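You operate a simulated robot arm through the tools that you are given. There is no shell and no other tool. Be economical: measure what you need, move in short steps, check, and stop when the job is done.

The job below is to be done with a simulated robot arm. You get a single attempt, and the scene is never put back.

TASK
Put the red-headed peg from the side bench top on the top of the steps. Take the template from the side bench top and put it on the tall table top. Fetch the carton from the side bench top and set it on the top of the steps. Fetch the cloth from the side bench top and set it on the tall table top. Pull the chip drawer open. The order is free. Set down upright: carton.

It is judged by the outcome, as a careful person would: the job done as asked, and still so three seconds after it is handed in. It fails if anything else is knocked over, pushed out of place, dropped, spilled or broken. Flat cloth is picked up by pressing the open fingertips on it (5 to 10 N) and closing them slowly along it; thin cloth reads only 2 to 8 mm in the jaws.

THE ROBOT
A 7-joint arm with a fingered hand on a trunk, on a base that drives. Base frame: it is fixed to the floor where the robot stands at the start and does not move with it; the origin is under the middle of the robot, x ahead of it, y to its left, z up; the surface under the hand at the start is at about z = 86. Lengths are in cm, angles in degrees, forces in N, time in s.
Its first joint turns from -69.0 to 172.0 degrees. Places, roughly: carton (12x8x10 cm) [40, -10, 90]; chip drawer [-560, -200, 30]; cloth (11x7x3 cm) [40, 10, 90]; red-headed peg (3x3x7 cm) [80, 10, 90]; tall table [0, 210, 90]; template [50, -25, 100]; top of the steps [-190, 240, 50]. Payload 5 kg.
The tool frame sits at the grasp point between the pads (the TCP): z along the fingers, y along the line on which they close. The tips reach 3.2 cm beyond it. Largest opening 16 cm; the body of the gripper starts 8.9 cm behind the TCP. The gripper is a hand of 3 fingers: y runs from the thumb to the fingers, the wrist lies at [0, 0, -25.2] in the tool frame.
Orientation is that of the tool frame in the base frame, as a unit quaternion [x, y, z, w]. With the fingers straight down and closing along the base's y, the tool's x points along the base's -x, its y along +y and its z along -z.

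THE INTERFACE
- The arm moves only by the tool send_rows. Its argument "series" is one flat list of numbers, 6 for each row, row after row: the shift along the tool's x, y, z in cm, then the turn, a rotation vector about the tool's x, y, z in degrees. In form: [dx, dy, dz, rx, ry, rz, dx, dy, dz, rx, ry, rz, ...]. A call has 1 to 20 rows; each row is the pose to reach, as a shift and turn from the pose commanded when the call began, along the tool's axes at that moment. Each row takes 0.2 s and may step no farther than 5 cm and 8.6 degrees from the row before; otherwise, the whole call is refused. Where a pose cannot be reached the arm comes as near as it can. A force on the tool above 40 N (or 10 N above the force at the start of the call, whichever is more), or a blocked arm, ends the call early, and 0.2 s more pass. In this call time passes only in rows, and 0.2 s behind the last. The reply holds the time, the measured pose of the TCP, the force on the tool along the base axes, the opening and the grip force, in the units named above and with some noise, with the torque about the TCP (base axes, N m) and any sound that the robot's microphone picked up.
- Cameras (640 x 400 px; columns grow to the right, rows downward): "scene" is now at [10.62, 6.21, 117.1]; the picture's right is [0.74, -0.67, -0.00], its down [-0.30, -0.33, -0.89] and it looks along [0.60, 0.66, -0.45] (base axes); focal length 214 px, centre (320, 200). "wrist" rides on the gripper at [6.5, -0.4, -11.6] in the tool frame; the picture's right is [0.06, 1.00, 0.00], its down [-0.87, 0.05, -0.49] and it looks along [-0.49, 0.03, 0.87] (tool axes); focal length 261 px, centre (320, 200). There is no depth. A picture from a camera that has moved, and an enlarged one, comes with that camera's place and axes in the base frame and with its lens. The place of the scene camera against the robot may be out by one fixed shift of up to 1.8 cm in any direction.
- snapshot(camera): a new picture of that camera. The clock stands still meanwhile.
- slide_trunk(by): slides the trunk up (or, below 0, down) by that many cm; the arm and the scene camera ride with it, the base frame stays. It gives what a move gives, with no picture.
- drive_base(legs): drives the robot by 1 to 6 legs, each [ahead, left, turn to the left] in cm, cm and degrees, along the robot's own axes; the way and the turn of a leg run together, so that a leg with both is an arc; at most 150 cm and 180 degrees a leg. The arm and the cameras ride along, it lands a little off, and it stops where it bumps. It gives what a move gives.
- move_fingers(finger1, finger2, thumb_bend): sets how far each is bent, from 0 (flat) to 100 (curled in); at 30 the hand is open as for a grip, at 70 the pads meet at the TCP. One left out holds its place. A second passes; each finger stops where it meets its share of the squeeze, and holds until it gets a number again. It is the only way to open and close the hand. It gives what a move gives, with no picture; readings hold the bend of each and the force on the fingers (four entries, about 0 where the hand has none), thumb and palm.
- turn_head(pan, tilt): turns the head with the scene camera to pan (to the left, within 86 degrees either way) and tilt (down, from -29 to 69), counted from straight ahead of the robot. It gives what a move gives.
- enlarge(camera, box): a new picture of the part [left, top, right, bottom] of that camera's present view, enlarged. The clock stands still meanwhile.
- hand_in(): hands the job in; it is judged then, once.

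Go step by step. Nothing tells you exact positions but the pictures and the camera data: compare them with the known pose of the tool, close in by small moves and look again before you grip or let go. The budget is 165 turns and 108 pictures, counting those below and the enlarged ones. Unless the task says otherwise, let go and move clear before handing in.

The tools are called after ">>>" as name(argument=value, ...) on one line, values as JSON. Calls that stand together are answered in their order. send_rows: Moves the arm, as the interface text tells. Its arguments: {"type":"object","properties":{"series":{"type":"array"}},"required":["series"]} The other tools are called the same way: slide_trunk (by) slides the trunk up or down; move_fingers (finger1, finger2, thumb_bend) moves the fingers one by one; drive_base (legs) drives the base; turn_head (pan, tilt) turns the head that bears the scene camera; snapshot (camera) takes a picture; enlarge (camera, box) takes an enlarged picture of a part of a camera's view; hand_in () hands the job in.

At the start:

```text
t: 0.0
ee_pos: [47.82, 33.91, 112.29]
orientation: [0.0, 1.0, 0.0, 0.0]
wrist_force: [0.7, -0.4, -0.2]
ft_torque: [-0.04, -0.01, -0.02]
opening: 15.99
grasp_force: 0.1
shape: jaw
bend: [30.0, 30.0, 30.0]
finger forces: [0.0, 0.0, 0.0, 0.0, 0.0, 0.0]
trunk travel left (down, up): [-32.5, 61.5]
robot x, y, heading: [0.36, -0.12, 0.1]
head pan, tilt: [47.7, 26.7]
```

scene: 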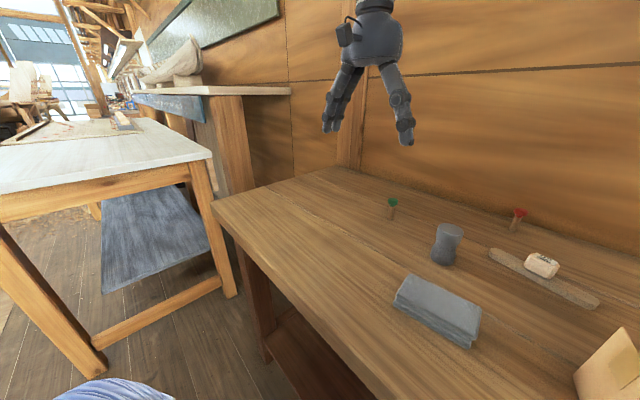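
wrist: 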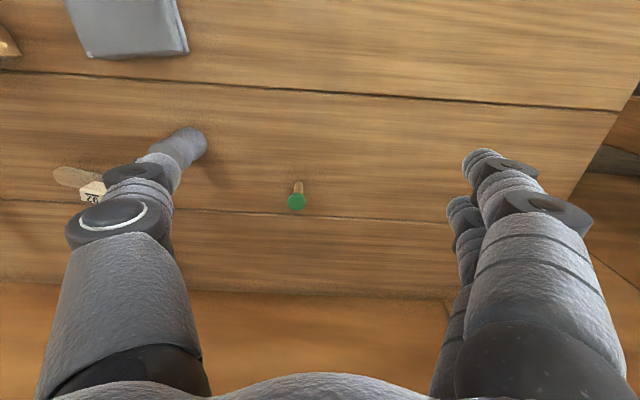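

I see the side bench with a green and a red peg, a cloth and a carton edge. I turn the head to see the rest of the bench first.

>>> turn_head(pan=0, tilt=40)

>>> snapshot(camera="scene")

```text
t: 1.1
ee_pos: [47.88, 34.0, 112.32]
orientation: [0.0, 1.0, -0.001, 0.0]
wrist_force: [0.3, 0.1, 1.0]
ft_torque: [0.0, 0.0, -0.02]
opening: 15.98
grasp_force: 0.0
shape: jaw
bend: [30.0, 30.0, 30.0]
finger forces: [0.1, 0.0, 0.1, 0.0, 0.1, 0.0]
trunk travel left (down, up): [-32.5, 61.5]
robot x, y, heading: [0.23, -0.07, 0.1]
head pan, tilt: [0.0, 40.0]
```

```text
105 pictures are left
camera scene: at [12.95, -0.56, 115.04], right [0.0, -1.0, 0.0], down [-0.64, 0.0, -0.77], along [0.77, 0.0, -0.64], focal length 214 px, centre (320, 200)
```

scene: 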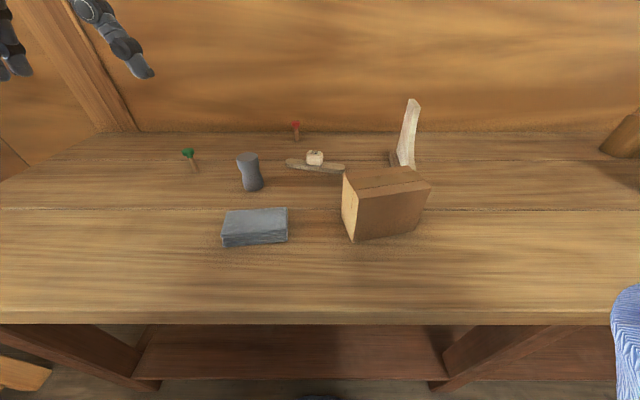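

The bench holds the carton with a template standing behind it, the cloth in front of a grey vase, and the two pegs. I enlarge the template and peg area.

>>> enlarge(camera="scene", box=[320, 80, 480, 260])

>>> enlarge(camera="scene", box=[170, 100, 360, 260])

```text
2.22 times, centred on (400, 170) of scene
camera zoom: at [12.95, -0.56, 115.04], right [0.0, -1.0, 0.0], down [-0.64, 0.0, -0.77], along [0.77, 0.0, -0.64], focal length 477 px, centre (142, 267)
```

zoom: 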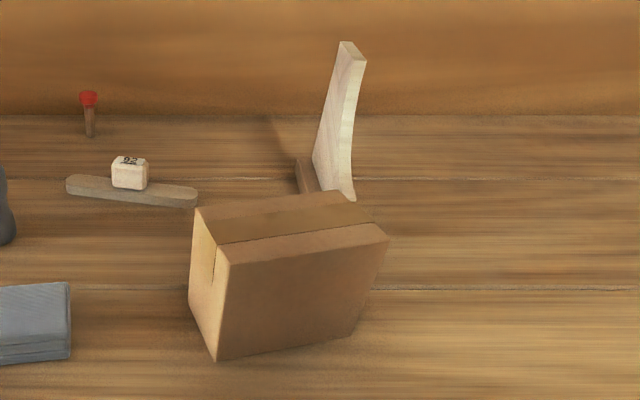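

```text
2.50 times, centred on (265, 180) of scene
camera zoom: at [12.95, -0.56, 115.04], right [0.0, -1.0, 0.0], down [-0.64, 0.0, -0.77], along [0.77, 0.0, -0.64], focal length 536 px, centre (458, 250)
```

zoom: 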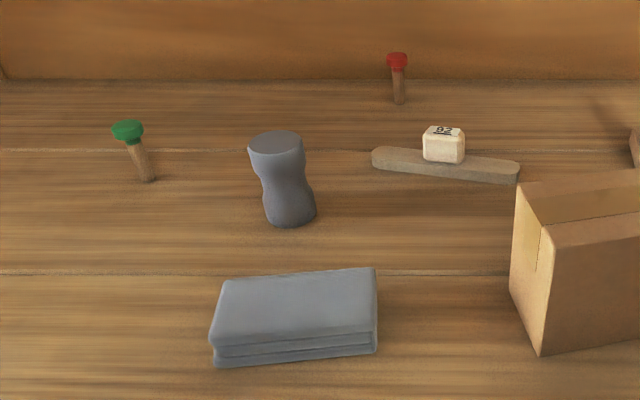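

I place the red peg near (77, 7), cloth near (40, 10), carton near (42, -11), template behind it around (62, -18). Now I look left towards the tall table and steps.

>>> turn_head(pan=86, tilt=15)

>>> snapshot(camera="scene")

```text
t: 2.8
ee_pos: [47.83, 34.0, 112.29]
orientation: [0.0, 1.0, -0.001, 0.0]
wrist_force: [1.3, 0.4, 0.2]
ft_torque: [-0.01, 0.01, -0.02]
opening: 15.96
grasp_force: 0.0
shape: jaw
bend: [30.0, 30.0, 30.0]
finger forces: [0.1, 0.1, 0.1, 0.0, 0.1, 0.0]
trunk travel left (down, up): [-32.5, 61.5]
robot x, y, heading: [0.05, -0.02, 0.2]
head pan, tilt: [85.9, 15.0]
```

```text
102 pictures are left
camera scene: at [5.12, 8.75, 118.99], right [1.0, -0.07, 0.0], down [-0.02, -0.26, -0.97], along [0.07, 0.96, -0.26], focal length 214 px, centre (320, 200)
```

scene: 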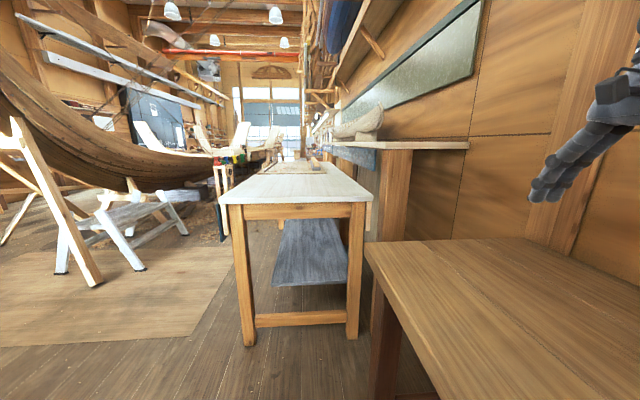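

The tall table runs from about y=110 away, and the steps seem to be the white-legged stool by the boat. I zoom in on both.

>>> enlarge(camera="scene", box=[20, 140, 240, 290])

>>> enlarge(camera="scene", box=[200, 120, 400, 240])

```text
2.67 times, centred on (130, 215) of scene
camera zoom: at [5.12, 8.75, 118.99], right [1.0, -0.07, 0.0], down [-0.02, -0.26, -0.97], along [0.07, 0.96, -0.26], focal length 572 px, centre (827, 160)
```

zoom: 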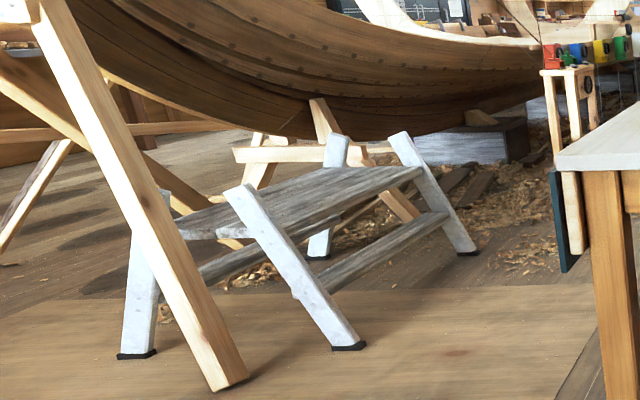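

```text
3.20 times, centred on (300, 180) of scene
camera zoom: at [5.12, 8.75, 118.99], right [1.0, -0.07, 0.0], down [-0.02, -0.26, -0.97], along [0.07, 0.96, -0.26], focal length 686 px, centre (384, 264)
```

zoom: 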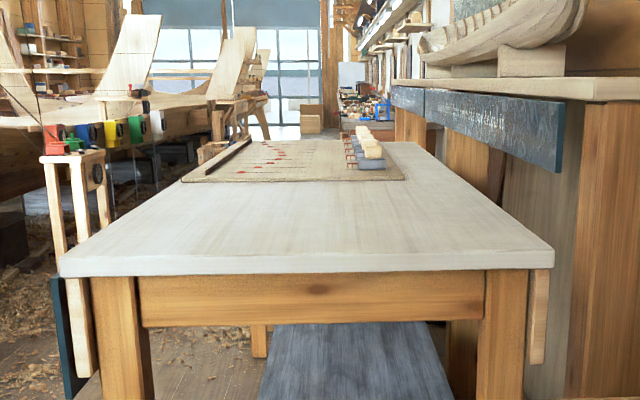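

The steps' top plank is at about (-190, 240, 50), and the tall table's near end is empty. I begin with the carton, since it blocks the template: the hand goes above it, turned to close along its 8 cm side.

>>> send_rows(series=[0.58, -4.5, 0, 0, 0, 7.73, 1.17, -9, 0, 0, 0, 15.46, 1.75, -13.5, 0, 0, 0, 23.2, 2.33, -18, 0, 0, 0, 30.9, 2.9, -22.5, 0, 0, 0, 38.65, 3.5, -27, 0, 0, 0, 46.4, 4.1, -31.5, 0, 0, 0, 54.1, 4.7, -36, 0, 0, 0, 61.8, 5.25, -40.5, 0, 0, 0, 69.6, 5.83, -45, 0, 0, 0, 77.3])

>>> turn_head(pan=0, tilt=40)

>>> snapshot(camera="wrist")

>>> snapshot(camera="scene")

```text
t: 5.0
ee_pos: [41.97, -11.04, 112.36]
orientation: [0.625, 0.781, 0.0, 0.0]
wrist_force: [-0.1, 0.0, -1.4]
ft_torque: [0.02, 0.01, -0.01]
opening: 15.99
grasp_force: 0.0
shape: jaw
bend: [30.0, 30.0, 30.0]
finger forces: [0.0, 0.0, 0.0, 0.0, 0.0, 0.1]
trunk travel left (down, up): [-32.5, 61.5]
robot x, y, heading: [-0.14, 0.14, 0.2]
head pan, tilt: [85.9, 15.0]
```

```text
t: 6.5
ee_pos: [41.93, -10.96, 112.4]
orientation: [0.623, 0.782, -0.001, 0.0]
wrist_force: [-0.2, 0.1, 0.2]
ft_torque: [0.0, -0.01, -0.01]
opening: 15.97
grasp_force: 0.1
shape: jaw
bend: [30.0, 30.0, 30.0]
finger forces: [0.1, 0.1, 0.0, 0.0, 0.0, 0.0]
trunk travel left (down, up): [-32.5, 61.5]
robot x, y, heading: [0.04, 0.05, 0.1]
head pan, tilt: [0.0, 40.0]
```

```text
99 pictures are left
camera wrist: at [40.12, -4.81, 123.95], right [0.96, 0.28, 0.0], down [0.25, -0.84, 0.49], along [0.14, -0.47, -0.87], focal length 261 px, centre (320, 200)
```

wrist: 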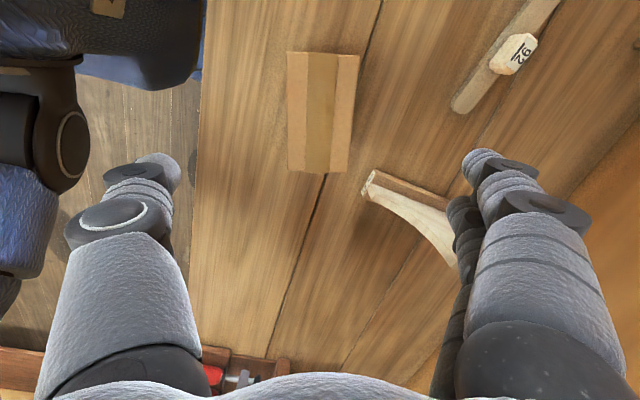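

```text
98 pictures are left
camera scene: at [12.95, -0.59, 115.04], right [0.0, -1.0, 0.0], down [-0.64, 0.0, -0.77], along [0.77, 0.0, -0.64], focal length 214 px, centre (320, 200)
```

scene: 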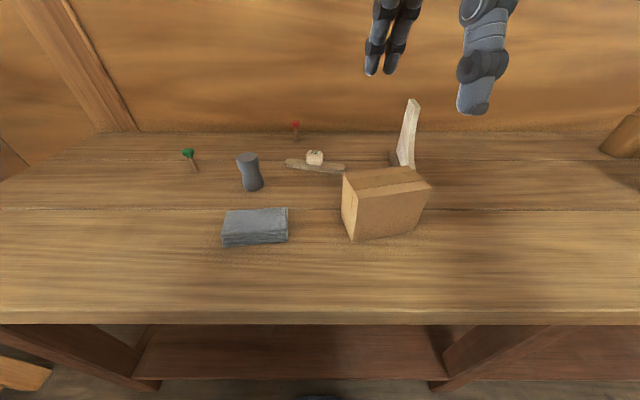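

The wrist view puts the carton's top centre at about (41.8, -10.5), turned about 16°; the template's foot lies clear at x>52, y≈-18. I descend around the carton.

>>> send_rows(series=[0.4, 0, 4.2, 0, 0, -3.3, 0.4, 0, 8.4, 0, 0, -3.3, 0.4, 0, 11, 0, 0, -3.3])

>>> snapshot(camera="wrist")

>>> snapshot(camera="scene")

```text
t: 7.3
ee_pos: [42.05, -10.57, 101.24]
orientation: [0.602, 0.798, -0.001, 0.0]
wrist_force: [1.6, 0.0, -0.5]
ft_torque: [0.02, 0.03, 0.0]
opening: 16.01
grasp_force: 0.1
shape: jaw
bend: [30.0, 30.0, 30.0]
finger forces: [0.0, 0.0, 0.0, 0.1, 0.0, 0.1]
trunk travel left (down, up): [-32.5, 61.5]
robot x, y, heading: [0.06, -0.06, 0.3]
head pan, tilt: [0.0, 40.0]
```

```text
97 pictures are left
camera wrist: at [39.67, -4.53, 112.95], right [0.94, 0.34, 0.0], down [0.29, -0.82, 0.49], along [0.16, -0.46, -0.87], focal length 261 px, centre (320, 200)
```

wrist: 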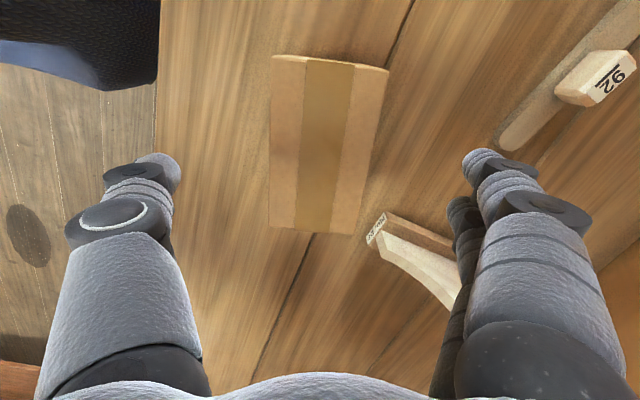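

```text
96 pictures are left
camera scene: at [12.96, -0.61, 115.04], right [0.0, -1.0, 0.0], down [-0.64, 0.0, -0.77], along [0.77, 0.0, -0.64], focal length 214 px, centre (320, 200)
```

scene: 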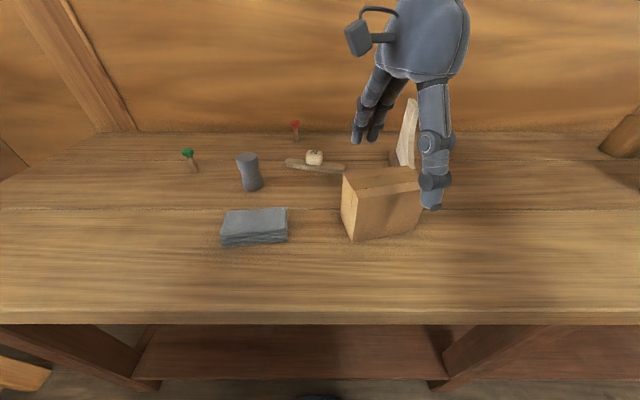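

The carton's centre computes to (41.7, -10.5), right under the tool. I turn back 3°, go down to z≈91.5 and close.

>>> send_rows(series=[0, -0.3, 3.3, 0, 0, 3, 0, -0.3, 6.6, 0, 0, 3, 0, -0.3, 10, 0, 0, 3])

>>> move_fingers(finger1=55, finger2=55, thumb_bend=55)

>>> snapshot(camera="scene")

```text
t: 8.2
ee_pos: [41.13, -17.66, 96.25]
orientation: [0.623, 0.782, 0.0, -0.001]
wrist_force: [0.1, -0.4, -0.4]
ft_torque: [0.04, 0.03, 0.02]
opening: 16.01
grasp_force: 0.1
shape: jaw
bend: [30.0, 30.0, 30.0]
finger forces: [0.1, 0.1, 0.1, 0.0, 0.1, 0.0]
out of reach, approached as far as the arm can: row 1, 2, 3
trunk travel left (down, up): [-32.5, 61.5]
robot x, y, heading: [-0.19, -0.11, -0.1]
head pan, tilt: [0.0, 40.0]
```

```text
t: 9.2
ee_pos: [41.19, -17.63, 96.27]
orientation: [0.623, 0.782, 0.001, 0.001]
wrist_force: [0.6, -0.7, -0.3]
ft_torque: [-0.02, 0.03, 0.0]
opening: 6.8
grasp_force: 0.1
shape: fingers
bend: [55.0, 55.0, 55.0]
finger forces: [0.1, 0.0, 0.0, 0.0, 0.1, 0.1]
trunk travel left (down, up): [-32.5, 61.5]
robot x, y, heading: [-0.04, -0.14, 0.2]
head pan, tilt: [0.0, 40.0]
```

```text
95 pictures are left
camera scene: at [12.96, -0.61, 115.04], right [0.0, -1.0, 0.0], down [-0.64, 0.0, -0.77], along [0.77, 0.0, -0.64], focal length 214 px, centre (320, 200)
```

scene: 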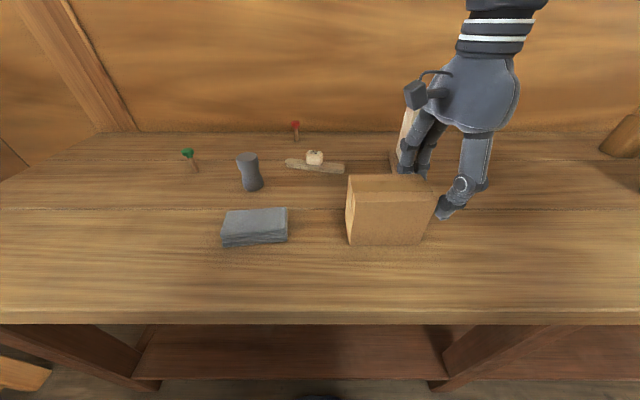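

The arm could not reach down there and slid sideways to y=-17.6, nudging the carton slightly. I raise the hand straight up, reopen, and look before retrying.

>>> send_rows(series=[0, 0, -4, 0, 0, 0, 0, 0, -8, 0, 0, 0, 0, 0, -12, 0, 0, 0])

>>> snapshot(camera="scene")

>>> snapshot(camera="wrist")

```text
t: 9.9
ee_pos: [41.2, -17.59, 108.29]
orientation: [0.622, 0.783, 0.0, 0.0]
wrist_force: [0.7, 0.3, -0.3]
ft_torque: [0.0, 0.0, -0.01]
opening: 6.75
grasp_force: 0.2
shape: fingers
bend: [55.0, 55.0, 55.0]
finger forces: [0.0, 0.0, 0.0, 0.0, 0.0, 0.0]
trunk travel left (down, up): [-32.5, 61.5]
robot x, y, heading: [0.11, -0.2, 0.3]
head pan, tilt: [0.0, 40.0]
```

```text
94 pictures are left
camera scene: at [12.9, -0.53, 115.04], right [0.0, -1.0, 0.0], down [-0.64, 0.0, -0.77], along [0.77, 0.0, -0.64], focal length 214 px, centre (320, 200)
```

scene: 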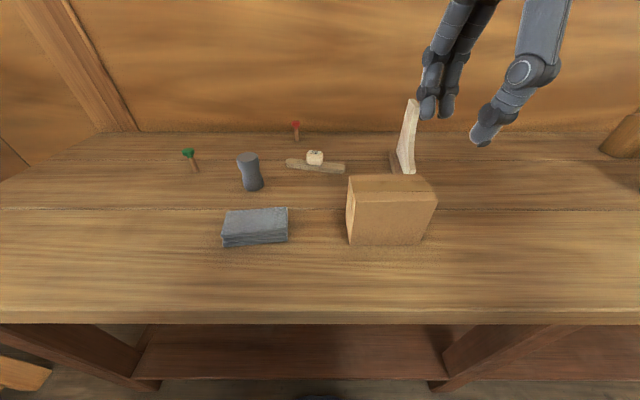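

```text
93 pictures are left
camera wrist: at [39.16, -11.29, 120.08], right [0.96, 0.29, 0.0], down [0.25, -0.83, 0.49], along [0.14, -0.47, -0.87], focal length 261 px, centre (320, 200)
```

wrist: 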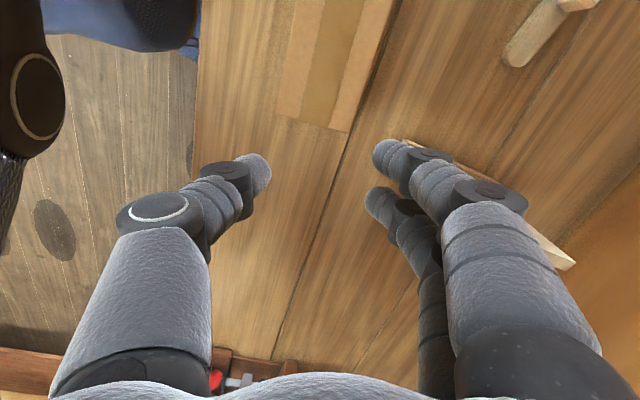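

The carton is now squared to the bench, centre near (40.5, -11.9); the template stands untouched. I open the hand, move above the carton, and will use the trunk to descend.

>>> move_fingers(finger1=30, finger2=30, thumb_bend=30)

>>> send_rows(series=[2.8, 0.3, 0, 0, 0, 6.3, 5.7, 0.6, 0, 0, 0, 12.6])

>>> snapshot(camera="wrist")

```text
t: 10.9
ee_pos: [41.22, -17.62, 108.43]
orientation: [0.623, 0.782, 0.001, 0.0]
wrist_force: [0.8, -0.7, -1.0]
ft_torque: [0.0, -0.01, 0.03]
opening: 16.75
grasp_force: 0.1
shape: fingers
bend: [30.0, 30.0, 30.0]
finger forces: [0.1, 0.1, 0.1, 0.0, 0.0, 0.0]
trunk travel left (down, up): [-32.5, 61.5]
robot x, y, heading: [0.05, -0.07, 0.2]
head pan, tilt: [0.0, 40.0]
```

```text
t: 11.6
ee_pos: [40.65, -13.92, 108.39]
orientation: [0.678, 0.735, 0.001, -0.001]
wrist_force: [0.5, 0.5, 1.0]
ft_torque: [0.04, 0.0, -0.01]
opening: 16.73
grasp_force: 0.1
shape: fingers
bend: [30.0, 30.0, 30.0]
finger forces: [0.0, 0.0, 0.1, 0.0, 0.0, 0.0]
out of reach, approached as far as the arm can: row 2
trunk travel left (down, up): [-32.5, 61.5]
robot x, y, heading: [-0.07, 0.03, 0.1]
head pan, tilt: [0.0, 40.0]
```

```text
92 pictures are left
camera wrist: at [39.63, -7.41, 120.05], right [0.99, 0.14, 0.0], down [0.12, -0.86, 0.49], along [0.07, -0.49, -0.87], focal length 261 px, centre (320, 200)
```

wrist: 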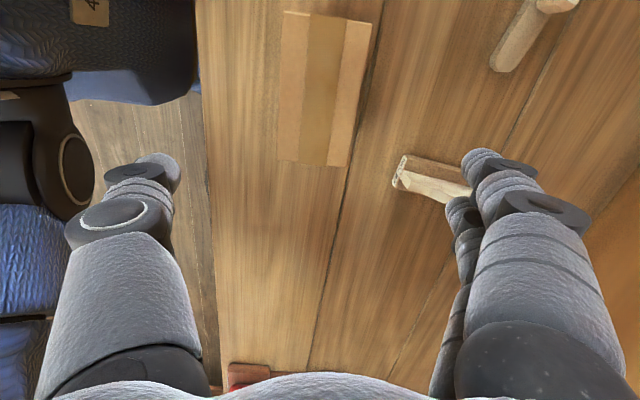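

The limit seems to be working so close to the body. I back the base up 20 cm with the hand high, then bring the hand forward again.

>>> drive_base(legs=[[-20, 0, 0]])

```text
t: 13.2
ee_pos: [20.52, -13.83, 108.39]
orientation: [0.678, 0.735, 0.001, 0.001]
wrist_force: [-0.9, -0.8, 0.2]
ft_torque: [-0.03, -0.02, -0.01]
opening: 16.78
grasp_force: 0.1
shape: fingers
bend: [30.0, 30.0, 30.0]
finger forces: [0.0, 0.0, 0.0, 0.1, 0.0, 0.0]
trunk travel left (down, up): [-32.5, 61.5]
robot x, y, heading: [-19.83, 0.02, 0.1]
head pan, tilt: [0.0, 40.0]
```

From the last view the carton's centre is at (40.1, -11.1), angle about 1°. I move above it.

>>> send_rows(series=[0.3, 4.9, 0, 0, 0, 1, 0.6, 9.8, 0, 0, 0, 2, 0.9, 14.7, 0, 0, 0, 3, 1.2, 19.5, 0, 0, 0, 4])

>>> snapshot(camera="wrist")

```text
t: 14.2
ee_pos: [40.02, -11.19, 108.43]
orientation: [0.703, 0.711, 0.001, 0.0]
wrist_force: [0.0, 0.1, -0.2]
ft_torque: [0.02, 0.0, 0.02]
opening: 16.8
grasp_force: 0.1
shape: fingers
bend: [30.0, 30.0, 30.0]
finger forces: [0.0, 0.0, 0.0, 0.1, 0.0, 0.0]
trunk travel left (down, up): [-32.5, 61.5]
robot x, y, heading: [-19.91, 0.29, 0.4]
head pan, tilt: [0.0, 40.0]
```

```text
91 pictures are left
camera wrist: at [39.45, -4.67, 120.05], right [1.0, 0.07, 0.0], down [0.06, -0.87, 0.49], along [0.04, -0.49, -0.87], focal length 261 px, centre (320, 200)
```

wrist: 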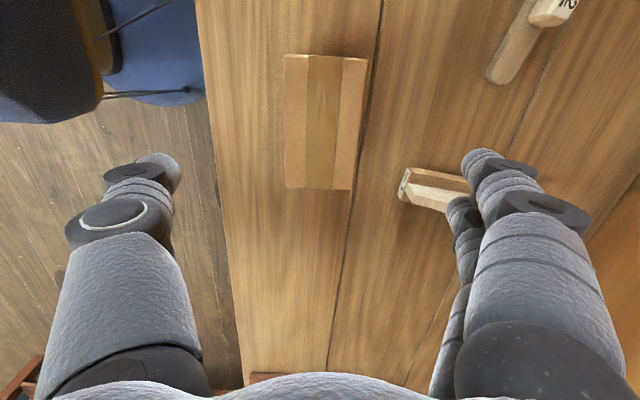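

Aligned above the carton. I descend in two parts, checking reach before contact height.

>>> send_rows(series=[0, 0, 3, 0, 0, 0, 0, 0, 6, 0, 0, 0])

```text
t: 14.8
ee_pos: [39.92, -10.99, 102.47]
orientation: [0.704, 0.71, 0.0, -0.001]
wrist_force: [0.3, 0.0, 0.6]
ft_torque: [0.01, -0.01, -0.02]
opening: 16.8
grasp_force: 0.1
shape: fingers
bend: [30.0, 30.0, 30.0]
finger forces: [0.0, 0.0, 0.0, 0.0, 0.0, 0.1]
trunk travel left (down, up): [-32.5, 61.5]
robot x, y, heading: [-20.27, -0.09, -0.1]
head pan, tilt: [0.0, 40.0]
```

>>> send_rows(series=[0, 0, 3, 0, 0, 0, 0, 0, 6, 0, 0, 0, 0, 0, 9, 0, 0, 0, 0, 0, 11.3, 0, 0, 0])

>>> snapshot(camera="scene")

```text
t: 15.8
ee_pos: [39.9, -11.11, 91.11]
orientation: [0.702, 0.712, 0.0, -0.001]
wrist_force: [-0.5, -0.5, -0.3]
ft_torque: [-0.02, 0.01, 0.02]
opening: 16.77
grasp_force: 0.0
shape: fingers
bend: [30.0, 30.0, 30.0]
finger forces: [0.0, 0.0, 0.0, 0.0, 0.1, 0.1]
trunk travel left (down, up): [-32.5, 61.5]
robot x, y, heading: [-19.8, 0.08, -0.1]
head pan, tilt: [0.0, 40.0]
```

```text
90 pictures are left
camera scene: at [-7.1, -0.62, 115.04], right [0.0, -1.0, 0.0], down [-0.64, 0.0, -0.77], along [0.77, 0.0, -0.64], focal length 214 px, centre (320, 200)
```

scene: 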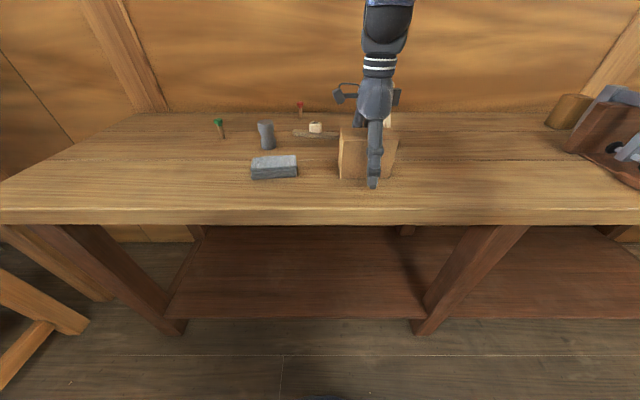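

The hand straddles the carton at z=91. I close on it.

>>> move_fingers(finger1=62, finger2=62, thumb_bend=62)

>>> snapshot(camera="wrist")

```text
t: 16.8
ee_pos: [39.85, -11.0, 91.0]
orientation: [0.703, 0.711, 0.0, 0.0]
wrist_force: [0.0, 1.6, 0.5]
ft_torque: [0.01, 0.01, 0.0]
opening: 7.3
grasp_force: 15.4
shape: fingers
bend: [54.0, 54.0, 57.0]
finger forces: [7.7, 7.7, 0.1, 0.0, 15.4, 0.0]
trunk travel left (down, up): [-32.5, 61.5]
robot x, y, heading: [-19.99, -0.08, -0.0]
head pan, tilt: [0.0, 40.0]
```

```text
89 pictures are left
camera wrist: at [39.35, -4.57, 102.76], right [1.0, 0.07, 0.0], down [0.06, -0.87, 0.49], along [0.04, -0.49, -0.87], focal length 261 px, centre (320, 200)
```

wrist: 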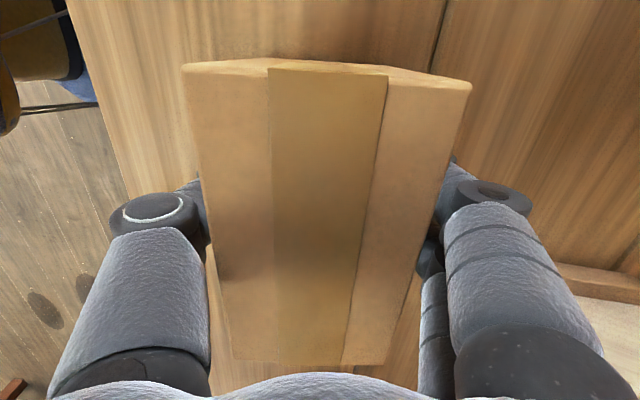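

Firm grip with 15 N. I lift it.

>>> send_rows(series=[0, 0, -3, 0, 0, 0, 0, 0, -6, 0, 0, 0, 0, 0, -10, 0, 0, 0, 0, 0, -14, 0, 0, 0, 0, 0, -18, 0, 0, 0])

>>> snapshot(camera="scene")

```text
t: 17.9
ee_pos: [40.03, -10.92, 109.22]
orientation: [0.703, 0.711, 0.0, -0.001]
wrist_force: [-0.8, 0.2, -2.2]
ft_torque: [0.01, -0.01, 0.0]
opening: 7.32
grasp_force: 15.0
shape: fingers
bend: [55.0, 54.0, 57.0]
finger forces: [7.6, 7.7, 0.0, 0.0, 15.5, 0.0]
trunk travel left (down, up): [-32.5, 61.5]
robot x, y, heading: [-20.08, -0.09, 0.3]
head pan, tilt: [0.0, 40.0]
```

```text
88 pictures are left
camera scene: at [-7.2, -0.54, 115.04], right [0.0, -1.0, 0.0], down [-0.64, 0.0, -0.77], along [0.77, 0.0, -0.64], focal length 214 px, centre (320, 200)
```

scene: 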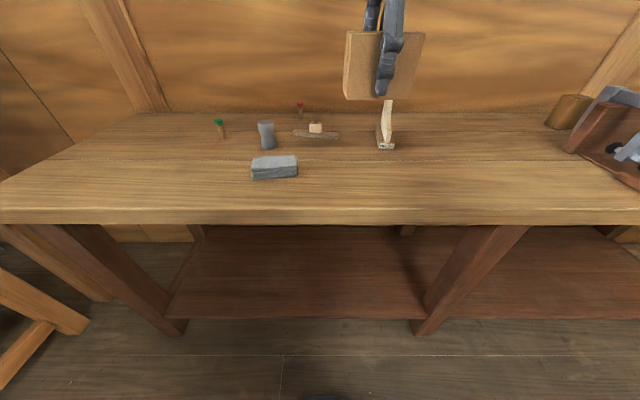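

The carton is held. I back away from the bench and turn to face +y to view the way to the steps.

>>> drive_base(legs=[[-80, 0, 0], [0, 0, 90]])

>>> turn_head(pan=20, tilt=20)

>>> snapshot(camera="scene")

```text
t: 26.1
ee_pos: [-90.24, 60.06, 109.07]
orientation: [-0.016, 1.0, 0.0, 0.0]
wrist_force: [1.0, -0.8, -2.5]
ft_torque: [0.04, 0.03, -0.02]
opening: 7.29
grasp_force: 15.4
shape: fingers
bend: [55.0, 55.0, 57.0]
finger forces: [7.5, 7.6, 0.0, 0.1, 14.9, 0.0]
trunk travel left (down, up): [-32.5, 61.5]
robot x, y, heading: [-100.13, -0.21, 91.2]
head pan, tilt: [0.0, 40.0]
```

```text
t: 26.9
ee_pos: [-90.29, 60.1, 109.11]
orientation: [-0.015, 1.0, 0.0, 0.001]
wrist_force: [0.7, 0.1, -2.8]
ft_torque: [-0.03, 0.0, -0.02]
opening: 7.27
grasp_force: 14.9
shape: fingers
bend: [55.0, 55.0, 57.0]
finger forces: [7.3, 7.4, 0.0, 0.0, 14.8, 0.0]
trunk travel left (down, up): [-32.5, 61.5]
robot x, y, heading: [-100.03, -0.31, 90.6]
head pan, tilt: [20.0, 20.0]
```

```text
87 pictures are left
camera scene: at [-104.02, 12.92, 118.17], right [0.93, 0.36, 0.0], down [0.12, -0.32, -0.94], along [-0.34, 0.88, -0.34], focal length 214 px, centre (320, 200)
```

scene: 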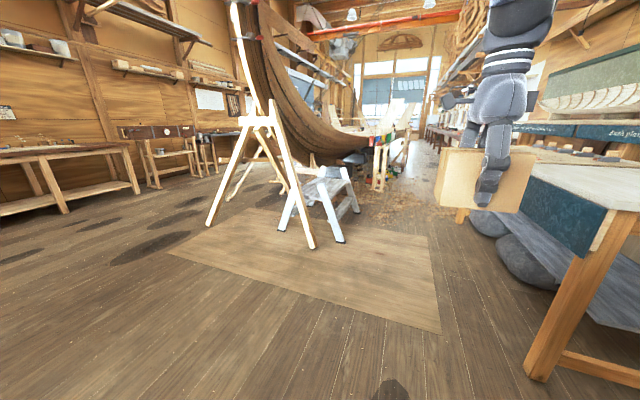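

The path ahead is clear; the steps sit beside the trestle. I drive ahead part of the way and look again.

>>> drive_base(legs=[[120, 0, 0]])

>>> turn_head(pan=40, tilt=20)

>>> snapshot(camera="scene")

```text
t: 33.0
ee_pos: [-92.11, 179.92, 109.08]
orientation: [-0.012, 1.0, 0.001, 0.0]
wrist_force: [-0.4, -0.2, -2.4]
ft_torque: [0.01, 0.0, 0.0]
opening: 7.28
grasp_force: 14.6
shape: fingers
bend: [55.0, 55.0, 57.0]
finger forces: [7.4, 7.4, 0.0, 0.0, 15.0, 0.0]
trunk travel left (down, up): [-32.5, 61.5]
robot x, y, heading: [-102.41, 119.66, 91.0]
head pan, tilt: [20.0, 20.0]
```

```text
t: 33.8
ee_pos: [-92.03, 179.89, 109.03]
orientation: [-0.013, 1.0, 0.0, 0.001]
wrist_force: [-1.0, 0.7, -2.2]
ft_torque: [0.03, -0.01, -0.01]
opening: 7.29
grasp_force: 14.7
shape: fingers
bend: [55.0, 55.0, 57.0]
finger forces: [7.4, 7.6, 0.1, 0.0, 15.0, 0.1]
trunk travel left (down, up): [-32.5, 61.5]
robot x, y, heading: [-102.46, 119.24, 91.0]
head pan, tilt: [40.0, 20.0]
```

```text
86 pictures are left
camera scene: at [-108.87, 131.11, 118.18], right [0.76, 0.65, 0.0], down [0.22, -0.26, -0.94], along [-0.61, 0.71, -0.34], focal length 214 px, centre (320, 200)
```

scene: 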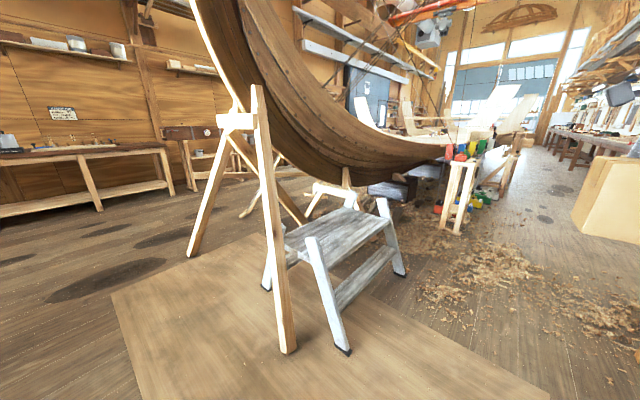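

The steps' top spans x -203..-165, y 203..274. I drive beside it and turn to face it, keeping the hand in front at height.

>>> drive_base(legs=[[120, 0, 0], [0, 0, 89]])

>>> turn_head(pan=0, tilt=30)

>>> snapshot(camera="scene")

>>> snapshot(camera="wrist")

```text
t: 43.6
ee_pos: [-163.45, 249.96, 109.09]
orientation: [0.708, -0.706, 0.0, 0.001]
wrist_force: [0.4, -0.5, -2.8]
ft_torque: [-0.03, 0.05, 0.0]
opening: 7.23
grasp_force: 14.5
shape: fingers
bend: [55.0, 55.0, 57.0]
finger forces: [7.2, 7.3, 0.1, 0.0, 14.4, 0.0]
trunk travel left (down, up): [-32.5, 61.5]
robot x, y, heading: [-103.3, 238.71, 179.5]
head pan, tilt: [40.0, 20.0]
```

```text
t: 44.7
ee_pos: [-163.42, 250.11, 109.1]
orientation: [0.708, -0.706, 0.0, 0.0]
wrist_force: [-0.2, 0.1, -1.7]
ft_torque: [0.0, -0.03, -0.01]
opening: 7.24
grasp_force: 14.1
shape: fingers
bend: [55.0, 55.0, 57.0]
finger forces: [7.3, 7.4, 0.0, 0.1, 14.7, 0.0]
trunk travel left (down, up): [-32.5, 61.5]
robot x, y, heading: [-103.22, 238.18, 179.5]
head pan, tilt: [0.0, 30.0]
```

```text
85 pictures are left
camera scene: at [-118.07, 238.06, 116.57], right [0.01, 1.0, 0.0], down [0.5, 0.0, -0.87], along [-0.87, 0.01, -0.5], focal length 214 px, centre (320, 200)
```

scene: 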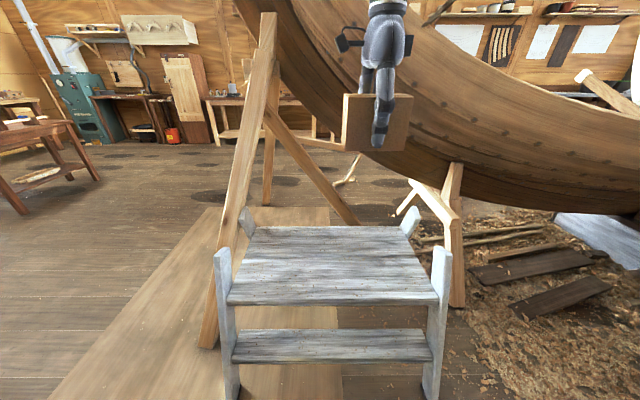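

```text
84 pictures are left
camera wrist: at [-163.1, 243.41, 120.74], right [-1.0, -0.07, 0.0], down [-0.06, 0.87, 0.49], along [-0.03, 0.49, -0.87], focal length 261 px, centre (320, 200)
```

wrist: 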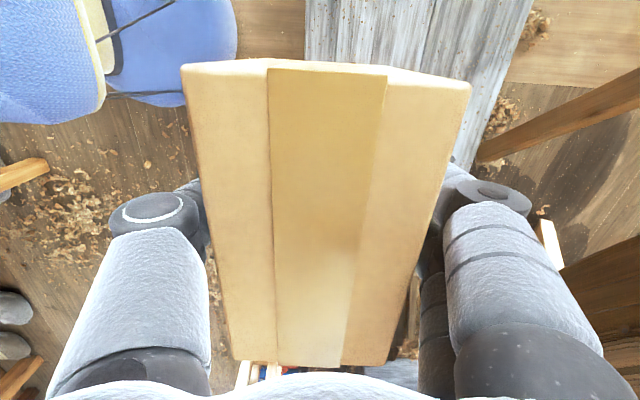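

The steps' top reads x -206..-164, y 206..279, with the boat hull beyond it. I lower the trunk and move the carton over the front part of the top.

>>> slide_trunk(by=-32)

>>> send_rows(series=[-1, 4.5, 0, 0, 0, 0, -2, 9, 0, 0, 0, 0, -2, 9, 5, 0, 0, 0])

>>> snapshot(camera="scene")

```text
t: 47.9
ee_pos: [-163.5, 249.94, 77.07]
orientation: [0.709, -0.705, 0.0, 0.0]
wrist_force: [0.1, 1.1, -2.5]
ft_torque: [0.01, 0.0, 0.03]
opening: 7.23
grasp_force: 14.5
shape: fingers
bend: [55.0, 55.0, 57.0]
finger forces: [7.1, 7.2, 0.1, 0.0, 14.7, 0.1]
trunk travel left (down, up): [-0.5, 93.5]
robot x, y, heading: [-103.4, 239.08, 179.6]
head pan, tilt: [0.0, 30.0]
```

```text
t: 48.7
ee_pos: [-172.47, 251.89, 72.16]
orientation: [0.708, -0.706, -0.001, 0.001]
wrist_force: [0.6, -1.2, -1.3]
ft_torque: [0.04, 0.11, -0.01]
opening: 7.23
grasp_force: 14.9
shape: fingers
bend: [55.0, 55.0, 57.0]
finger forces: [7.5, 7.7, 0.0, 0.0, 15.2, 0.0]
trunk travel left (down, up): [-0.5, 93.5]
robot x, y, heading: [-103.41, 238.14, 179.3]
head pan, tilt: [0.0, 30.0]
```

```text
83 pictures are left
camera scene: at [-118.03, 238.02, 84.58], right [0.01, 1.0, 0.0], down [0.5, 0.0, -0.87], along [-0.87, 0.01, -0.5], focal length 214 px, centre (320, 200)
```

scene: 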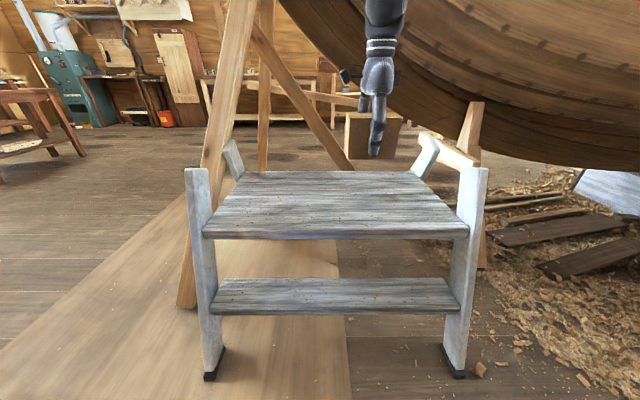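

Triangulation suggests the top is nearer z≈46 with front edge x≈-169, so I move the carton 8 cm further in and come down partway.

>>> send_rows(series=[0, 4, 3, 0, 0, 0, 0, 8, 6, 0, 0, 0, 0, 8, 10, 0, 0, 0, 0, 8, 14, 0, 0, 0])

>>> snapshot(camera="scene")

```text
t: 49.7
ee_pos: [-180.39, 251.75, 58.14]
orientation: [0.709, -0.706, 0.0, 0.001]
wrist_force: [1.0, 0.4, -2.6]
ft_torque: [0.01, 0.03, 0.01]
opening: 7.22
grasp_force: 14.9
shape: fingers
bend: [55.0, 55.0, 57.0]
finger forces: [7.4, 7.5, 0.0, 0.0, 15.0, 0.1]
trunk travel left (down, up): [-0.5, 93.5]
robot x, y, heading: [-103.5, 238.66, 179.4]
head pan, tilt: [0.0, 30.0]
```

```text
82 pictures are left
camera scene: at [-118.05, 238.05, 84.58], right [0.01, 1.0, 0.0], down [0.5, 0.0, -0.87], along [-0.87, 0.01, -0.5], focal length 214 px, centre (320, 200)
```

scene: 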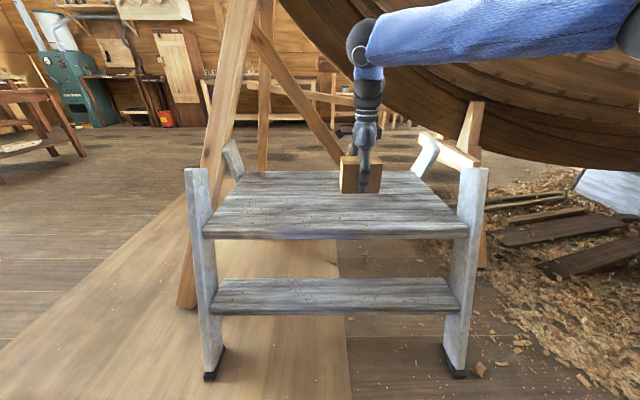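

Still clear of the plank. I lower in small steps watching force.

>>> send_rows(series=[0, 0, 1, 0, 0, 0, 0, 0, 2, 0, 0, 0, 0, 0, 2.7, 0, 0, 0])

>>> enlarge(camera="scene", box=[280, 130, 460, 250])

```text
t: 50.5
ee_pos: [-180.39, 251.95, 55.36]
orientation: [0.708, -0.706, 0.0, 0.0]
wrist_force: [0.3, -0.1, -2.8]
ft_torque: [0.01, 0.02, 0.02]
opening: 7.23
grasp_force: 15.0
shape: fingers
bend: [55.0, 55.0, 57.0]
finger forces: [7.5, 7.5, 0.1, 0.1, 15.0, 0.1]
trunk travel left (down, up): [-0.5, 93.5]
robot x, y, heading: [-103.56, 238.59, 179.8]
head pan, tilt: [0.0, 30.0]
```

```text
3.33 times, centred on (370, 190) of scene
camera zoom: at [-118.07, 238.06, 84.57], right [0.01, 1.0, 0.0], down [0.5, 0.0, -0.87], along [-0.87, 0.01, -0.5], focal length 715 px, centre (153, 233)
```

zoom: 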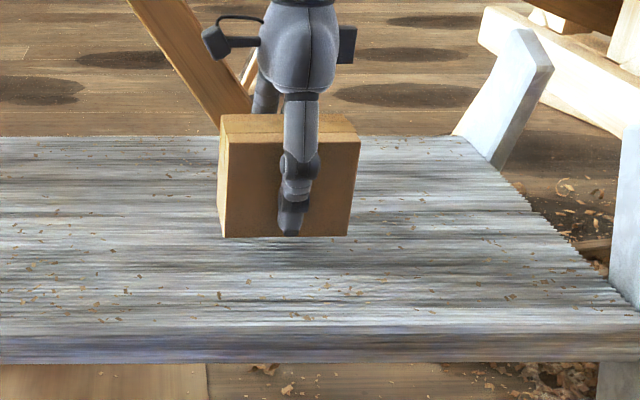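

>>> send_rows(series=[0, 0, 0.5, 0, 0, 0, 0, 0, 1, 0, 0, 0, 0, 0, 1.4, 0, 0, 0])

```text
t: 51.3
ee_pos: [-180.34, 251.78, 53.96]
orientation: [0.708, -0.707, 0.0, 0.0]
wrist_force: [-1.2, 0.2, -2.5]
ft_torque: [0.05, 0.0, 0.0]
opening: 7.25
grasp_force: 14.8
shape: fingers
bend: [55.0, 55.0, 57.0]
finger forces: [7.5, 7.5, 0.0, 0.0, 15.0, 0.2]
trunk travel left (down, up): [-0.5, 93.5]
robot x, y, heading: [-103.25, 238.3, 179.3]
head pan, tilt: [0.0, 30.0]
```

>>> send_rows(series=[0, 0, 0.4, 0, 0, 0, 0, 0, 0.8, 0, 0, 0, 0, 0, 1.2, 0, 0, 0])

>>> enlarge(camera="scene", box=[320, 160, 440, 240])

```text
t: 52.1
ee_pos: [-180.53, 251.95, 52.69]
orientation: [0.708, -0.706, 0.0, 0.0]
wrist_force: [0.9, 0.2, -2.8]
ft_torque: [0.03, 0.02, -0.01]
opening: 7.21
grasp_force: 14.5
shape: fingers
bend: [55.0, 55.0, 57.0]
finger forces: [7.5, 7.5, 0.0, 0.0, 15.0, 0.1]
trunk travel left (down, up): [-0.5, 93.5]
robot x, y, heading: [-103.28, 238.51, 179.7]
head pan, tilt: [0.0, 30.0]
```

```text
5.00 times, centred on (380, 200) of scene
camera zoom: at [-118.07, 238.06, 84.57], right [0.01, 1.0, 0.0], down [0.5, 0.0, -0.87], along [-0.87, 0.01, -0.5], focal length 1072 px, centre (20, 200)
```

zoom: 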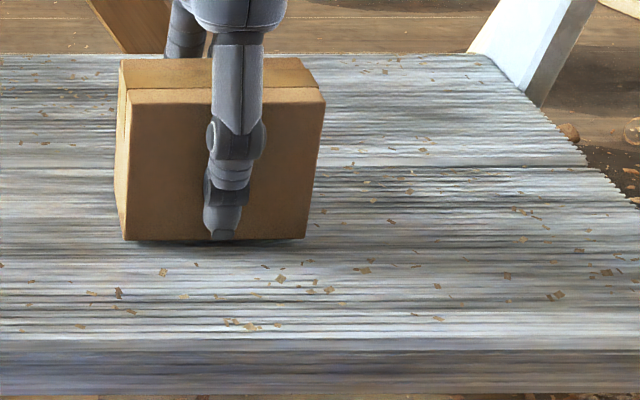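

A contact shadow appears under the carton, so it's close. I go on in small steps.

>>> send_rows(series=[0, 0, 0.3, 0, 0, 0, 0, 0, 0.6, 0, 0, 0])

```text
t: 52.7
ee_pos: [-180.45, 251.98, 52.22]
orientation: [0.708, -0.706, 0.0, 0.0]
wrist_force: [-0.3, 0.2, -3.0]
ft_torque: [0.01, 0.02, 0.0]
opening: 7.24
grasp_force: 15.4
shape: fingers
bend: [55.0, 55.0, 57.0]
finger forces: [7.5, 7.5, 0.0, 0.0, 15.0, 0.1]
trunk travel left (down, up): [-0.5, 93.5]
robot x, y, heading: [-103.49, 238.75, 179.7]
head pan, tilt: [0.0, 30.0]
```

>>> send_rows(series=[0, 0, 0.3, 0, 0, 0, 0, 0, 0.6, 0, 0, 0])

```text
t: 53.3
ee_pos: [-180.48, 251.97, 51.9]
orientation: [0.708, -0.706, 0.001, 0.002]
wrist_force: [-1.6, 0.5, 23.9]
ft_torque: [0.04, -0.02, 0.01]
opening: 7.18
grasp_force: 17.3
shape: fingers
bend: [56.0, 56.0, 58.0]
finger forces: [9.2, 9.3, 0.0, 0.0, 16.6, 0.1]
trunk travel left (down, up): [-0.5, 93.5]
robot x, y, heading: [-103.43, 238.57, 179.7]
head pan, tilt: [0.0, 30.0]
```

Contact (24 N). I ease up a little and open.

>>> send_rows(series=[0, 0, -0.3, 0, 0, 0])

>>> move_fingers(finger1=45, finger2=45, thumb_bend=45)

>>> move_fingers(finger1=30, finger2=30, thumb_bend=30)

>>> send_rows(series=[0, 0, -3, 0, 0, 0, 0, 0, -7, 0, 0, 0, 0, 0, -11, 0, 0, 0, 0, 0, -15, 0, 0, 0, 0, -3, -18, 0, 0, 0, 0, -7, -20, 0, 0, 0, 0, -11, -20, 0, 0, 0, 0, -15, -20, 0, 0, 0])

>>> snapshot(camera="scene")

```text
t: 53.7
ee_pos: [-180.34, 251.82, 51.94]
orientation: [0.709, -0.706, 0.0, -0.001]
wrist_force: [-4.2, 0.2, 13.5]
ft_torque: [-0.02, 0.2, 0.0]
opening: 7.21
grasp_force: 16.9
shape: fingers
bend: [56.0, 56.0, 58.0]
finger forces: [9.4, 9.5, 0.0, 0.0, 14.6, 0.0]
trunk travel left (down, up): [-0.5, 93.5]
robot x, y, heading: [-103.46, 237.94, 179.7]
head pan, tilt: [0.0, 30.0]
```

```text
t: 54.7
ee_pos: [-180.46, 251.76, 51.83]
orientation: [0.709, -0.705, 0.001, 0.0]
wrist_force: [0.4, -0.2, -0.3]
ft_torque: [-0.01, 0.0, 0.01]
opening: 10.7
grasp_force: 0.0
shape: fingers
bend: [45.0, 45.0, 45.0]
finger forces: [0.0, 0.0, 0.0, 0.0, 0.0, 0.0]
trunk travel left (down, up): [-0.5, 93.5]
robot x, y, heading: [-103.62, 238.32, 179.5]
head pan, tilt: [0.0, 30.0]
```

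```text
t: 55.7
ee_pos: [-180.46, 251.74, 51.86]
orientation: [0.709, -0.705, 0.0, 0.001]
wrist_force: [-0.2, 0.0, -0.3]
ft_torque: [-0.03, 0.02, -0.02]
opening: 16.73
grasp_force: 0.1
shape: fingers
bend: [30.0, 30.0, 30.0]
finger forces: [0.1, 0.0, 0.0, 0.1, 0.0, 0.0]
trunk travel left (down, up): [-0.5, 93.5]
robot x, y, heading: [-103.36, 238.63, 179.6]
head pan, tilt: [0.0, 30.0]
```

```text
t: 57.5
ee_pos: [-165.51, 252.0, 71.76]
orientation: [0.709, -0.706, -0.001, 0.0]
wrist_force: [-1.1, -0.1, -0.9]
ft_torque: [0.02, -0.02, 0.02]
opening: 16.75
grasp_force: 0.0
shape: fingers
bend: [30.0, 30.0, 30.0]
finger forces: [0.0, 0.1, 0.1, 0.0, 0.1, 0.0]
trunk travel left (down, up): [-0.5, 93.5]
robot x, y, heading: [-103.76, 238.64, 179.4]
head pan, tilt: [0.0, 30.0]
```

```text
79 pictures are left
camera scene: at [-118.09, 238.03, 84.57], right [0.01, 1.0, 0.0], down [0.5, 0.0, -0.87], along [-0.87, 0.01, -0.5], focal length 214 px, centre (320, 200)
```

scene: 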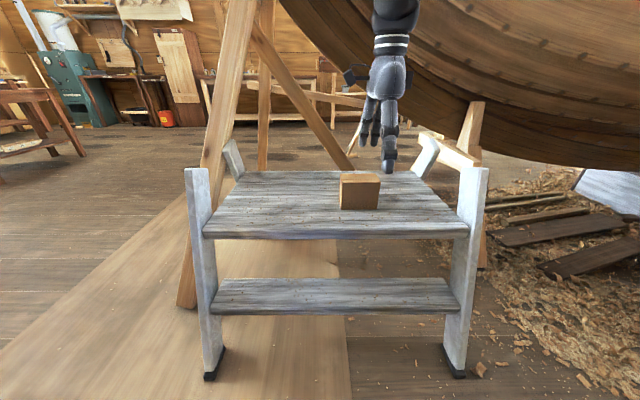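

The carton stands on the steps. I raise the trunk and drive back to the bench the same way.

>>> slide_trunk(by=45)

>>> drive_base(legs=[[0, 0, -89.6], [-120, 0, 0], [-118, 0, 0], [0, 0, -90], [80, 0, 0]])

>>> turn_head(pan=0, tilt=35)

>>> snapshot(camera="scene")

```text
refused: 45 is not a number from -40 to 40
```

```text
t: 79.8
ee_pos: [20.36, -13.76, 71.92]
orientation: [0.703, 0.711, -0.006, -0.002]
wrist_force: [-19.3, -2.7, 1.8]
ft_torque: [0.34, -2.72, -0.09]
opening: 16.76
grasp_force: 9.9
shape: fingers
bend: [30.0, 30.0, 30.0]
finger forces: [0.0, 0.1, 0.0, 0.1, 0.0, 19.9]
trunk travel left (down, up): [-0.5, 93.5]
robot x, y, heading: [-40.8, -1.06, -0.2]
head pan, tilt: [0.0, 30.0]
stopped in leg 5: the force on the tool passed its limit at 189 N (the readings are from after the stop); the commanded pose is now the measured one
```

```text
t: 80.4
ee_pos: [20.42, -13.78, 71.81]
orientation: [0.704, 0.71, -0.006, -0.003]
wrist_force: [-25.8, -3.2, 2.7]
ft_torque: [0.54, -3.49, -0.19]
opening: 16.74
grasp_force: 12.6
shape: fingers
bend: [30.0, 30.0, 30.0]
finger forces: [0.0, 0.1, 0.0, 0.0, 0.1, 25.8]
trunk travel left (down, up): [-0.5, 93.5]
robot x, y, heading: [-41.01, -0.97, 0.0]
head pan, tilt: [0.0, 35.0]
```

```text
78 pictures are left
camera scene: at [-27.76, -1.35, 83.82], right [0.0, -1.0, 0.0], down [-0.57, 0.0, -0.82], along [0.82, 0.0, -0.57], focal length 214 px, centre (320, 200)
```

scene: 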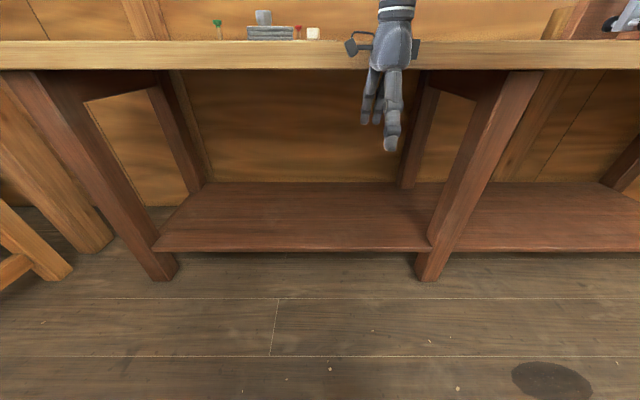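

The slide was refused and the hand bumped the bench edge; the small items still seem to be standing. I back off, raise the trunk and check the bench.

>>> drive_base(legs=[[-30, 0, 0]])

>>> slide_trunk(by=40)

>>> snapshot(camera="scene")

```text
t: 82.5
ee_pos: [-9.5, -13.67, 71.89]
orientation: [0.703, 0.711, -0.007, -0.003]
wrist_force: [0.0, -0.5, -0.7]
ft_torque: [0.0, 0.01, 0.02]
opening: 16.78
grasp_force: 0.1
shape: fingers
bend: [30.0, 30.0, 30.0]
finger forces: [0.0, 0.1, 0.0, 0.1, 0.1, 0.0]
trunk travel left (down, up): [-0.5, 93.5]
robot x, y, heading: [-70.69, -0.61, 0.1]
head pan, tilt: [0.0, 35.0]
```

```text
t: 86.3
ee_pos: [-9.46, -13.67, 111.7]
orientation: [0.702, 0.712, -0.007, -0.003]
wrist_force: [0.6, -0.4, -0.3]
ft_torque: [-0.04, -0.02, 0.03]
opening: 16.76
grasp_force: 0.1
shape: fingers
bend: [30.0, 30.0, 30.0]
finger forces: [0.0, 0.1, 0.0, 0.0, 0.1, 0.1]
trunk travel left (down, up): [-40.5, 53.5]
robot x, y, heading: [-70.95, -0.99, 0.1]
head pan, tilt: [0.0, 35.0]
```

```text
77 pictures are left
camera scene: at [-57.59, -1.33, 123.79], right [0.0, -1.0, 0.0], down [-0.57, 0.0, -0.82], along [0.82, 0.0, -0.57], focal length 214 px, centre (320, 200)
```

scene: 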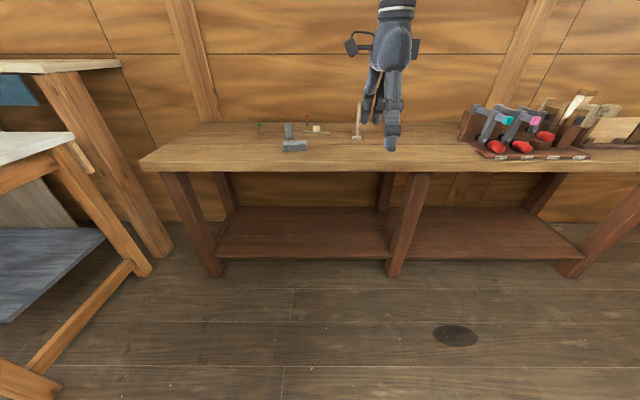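

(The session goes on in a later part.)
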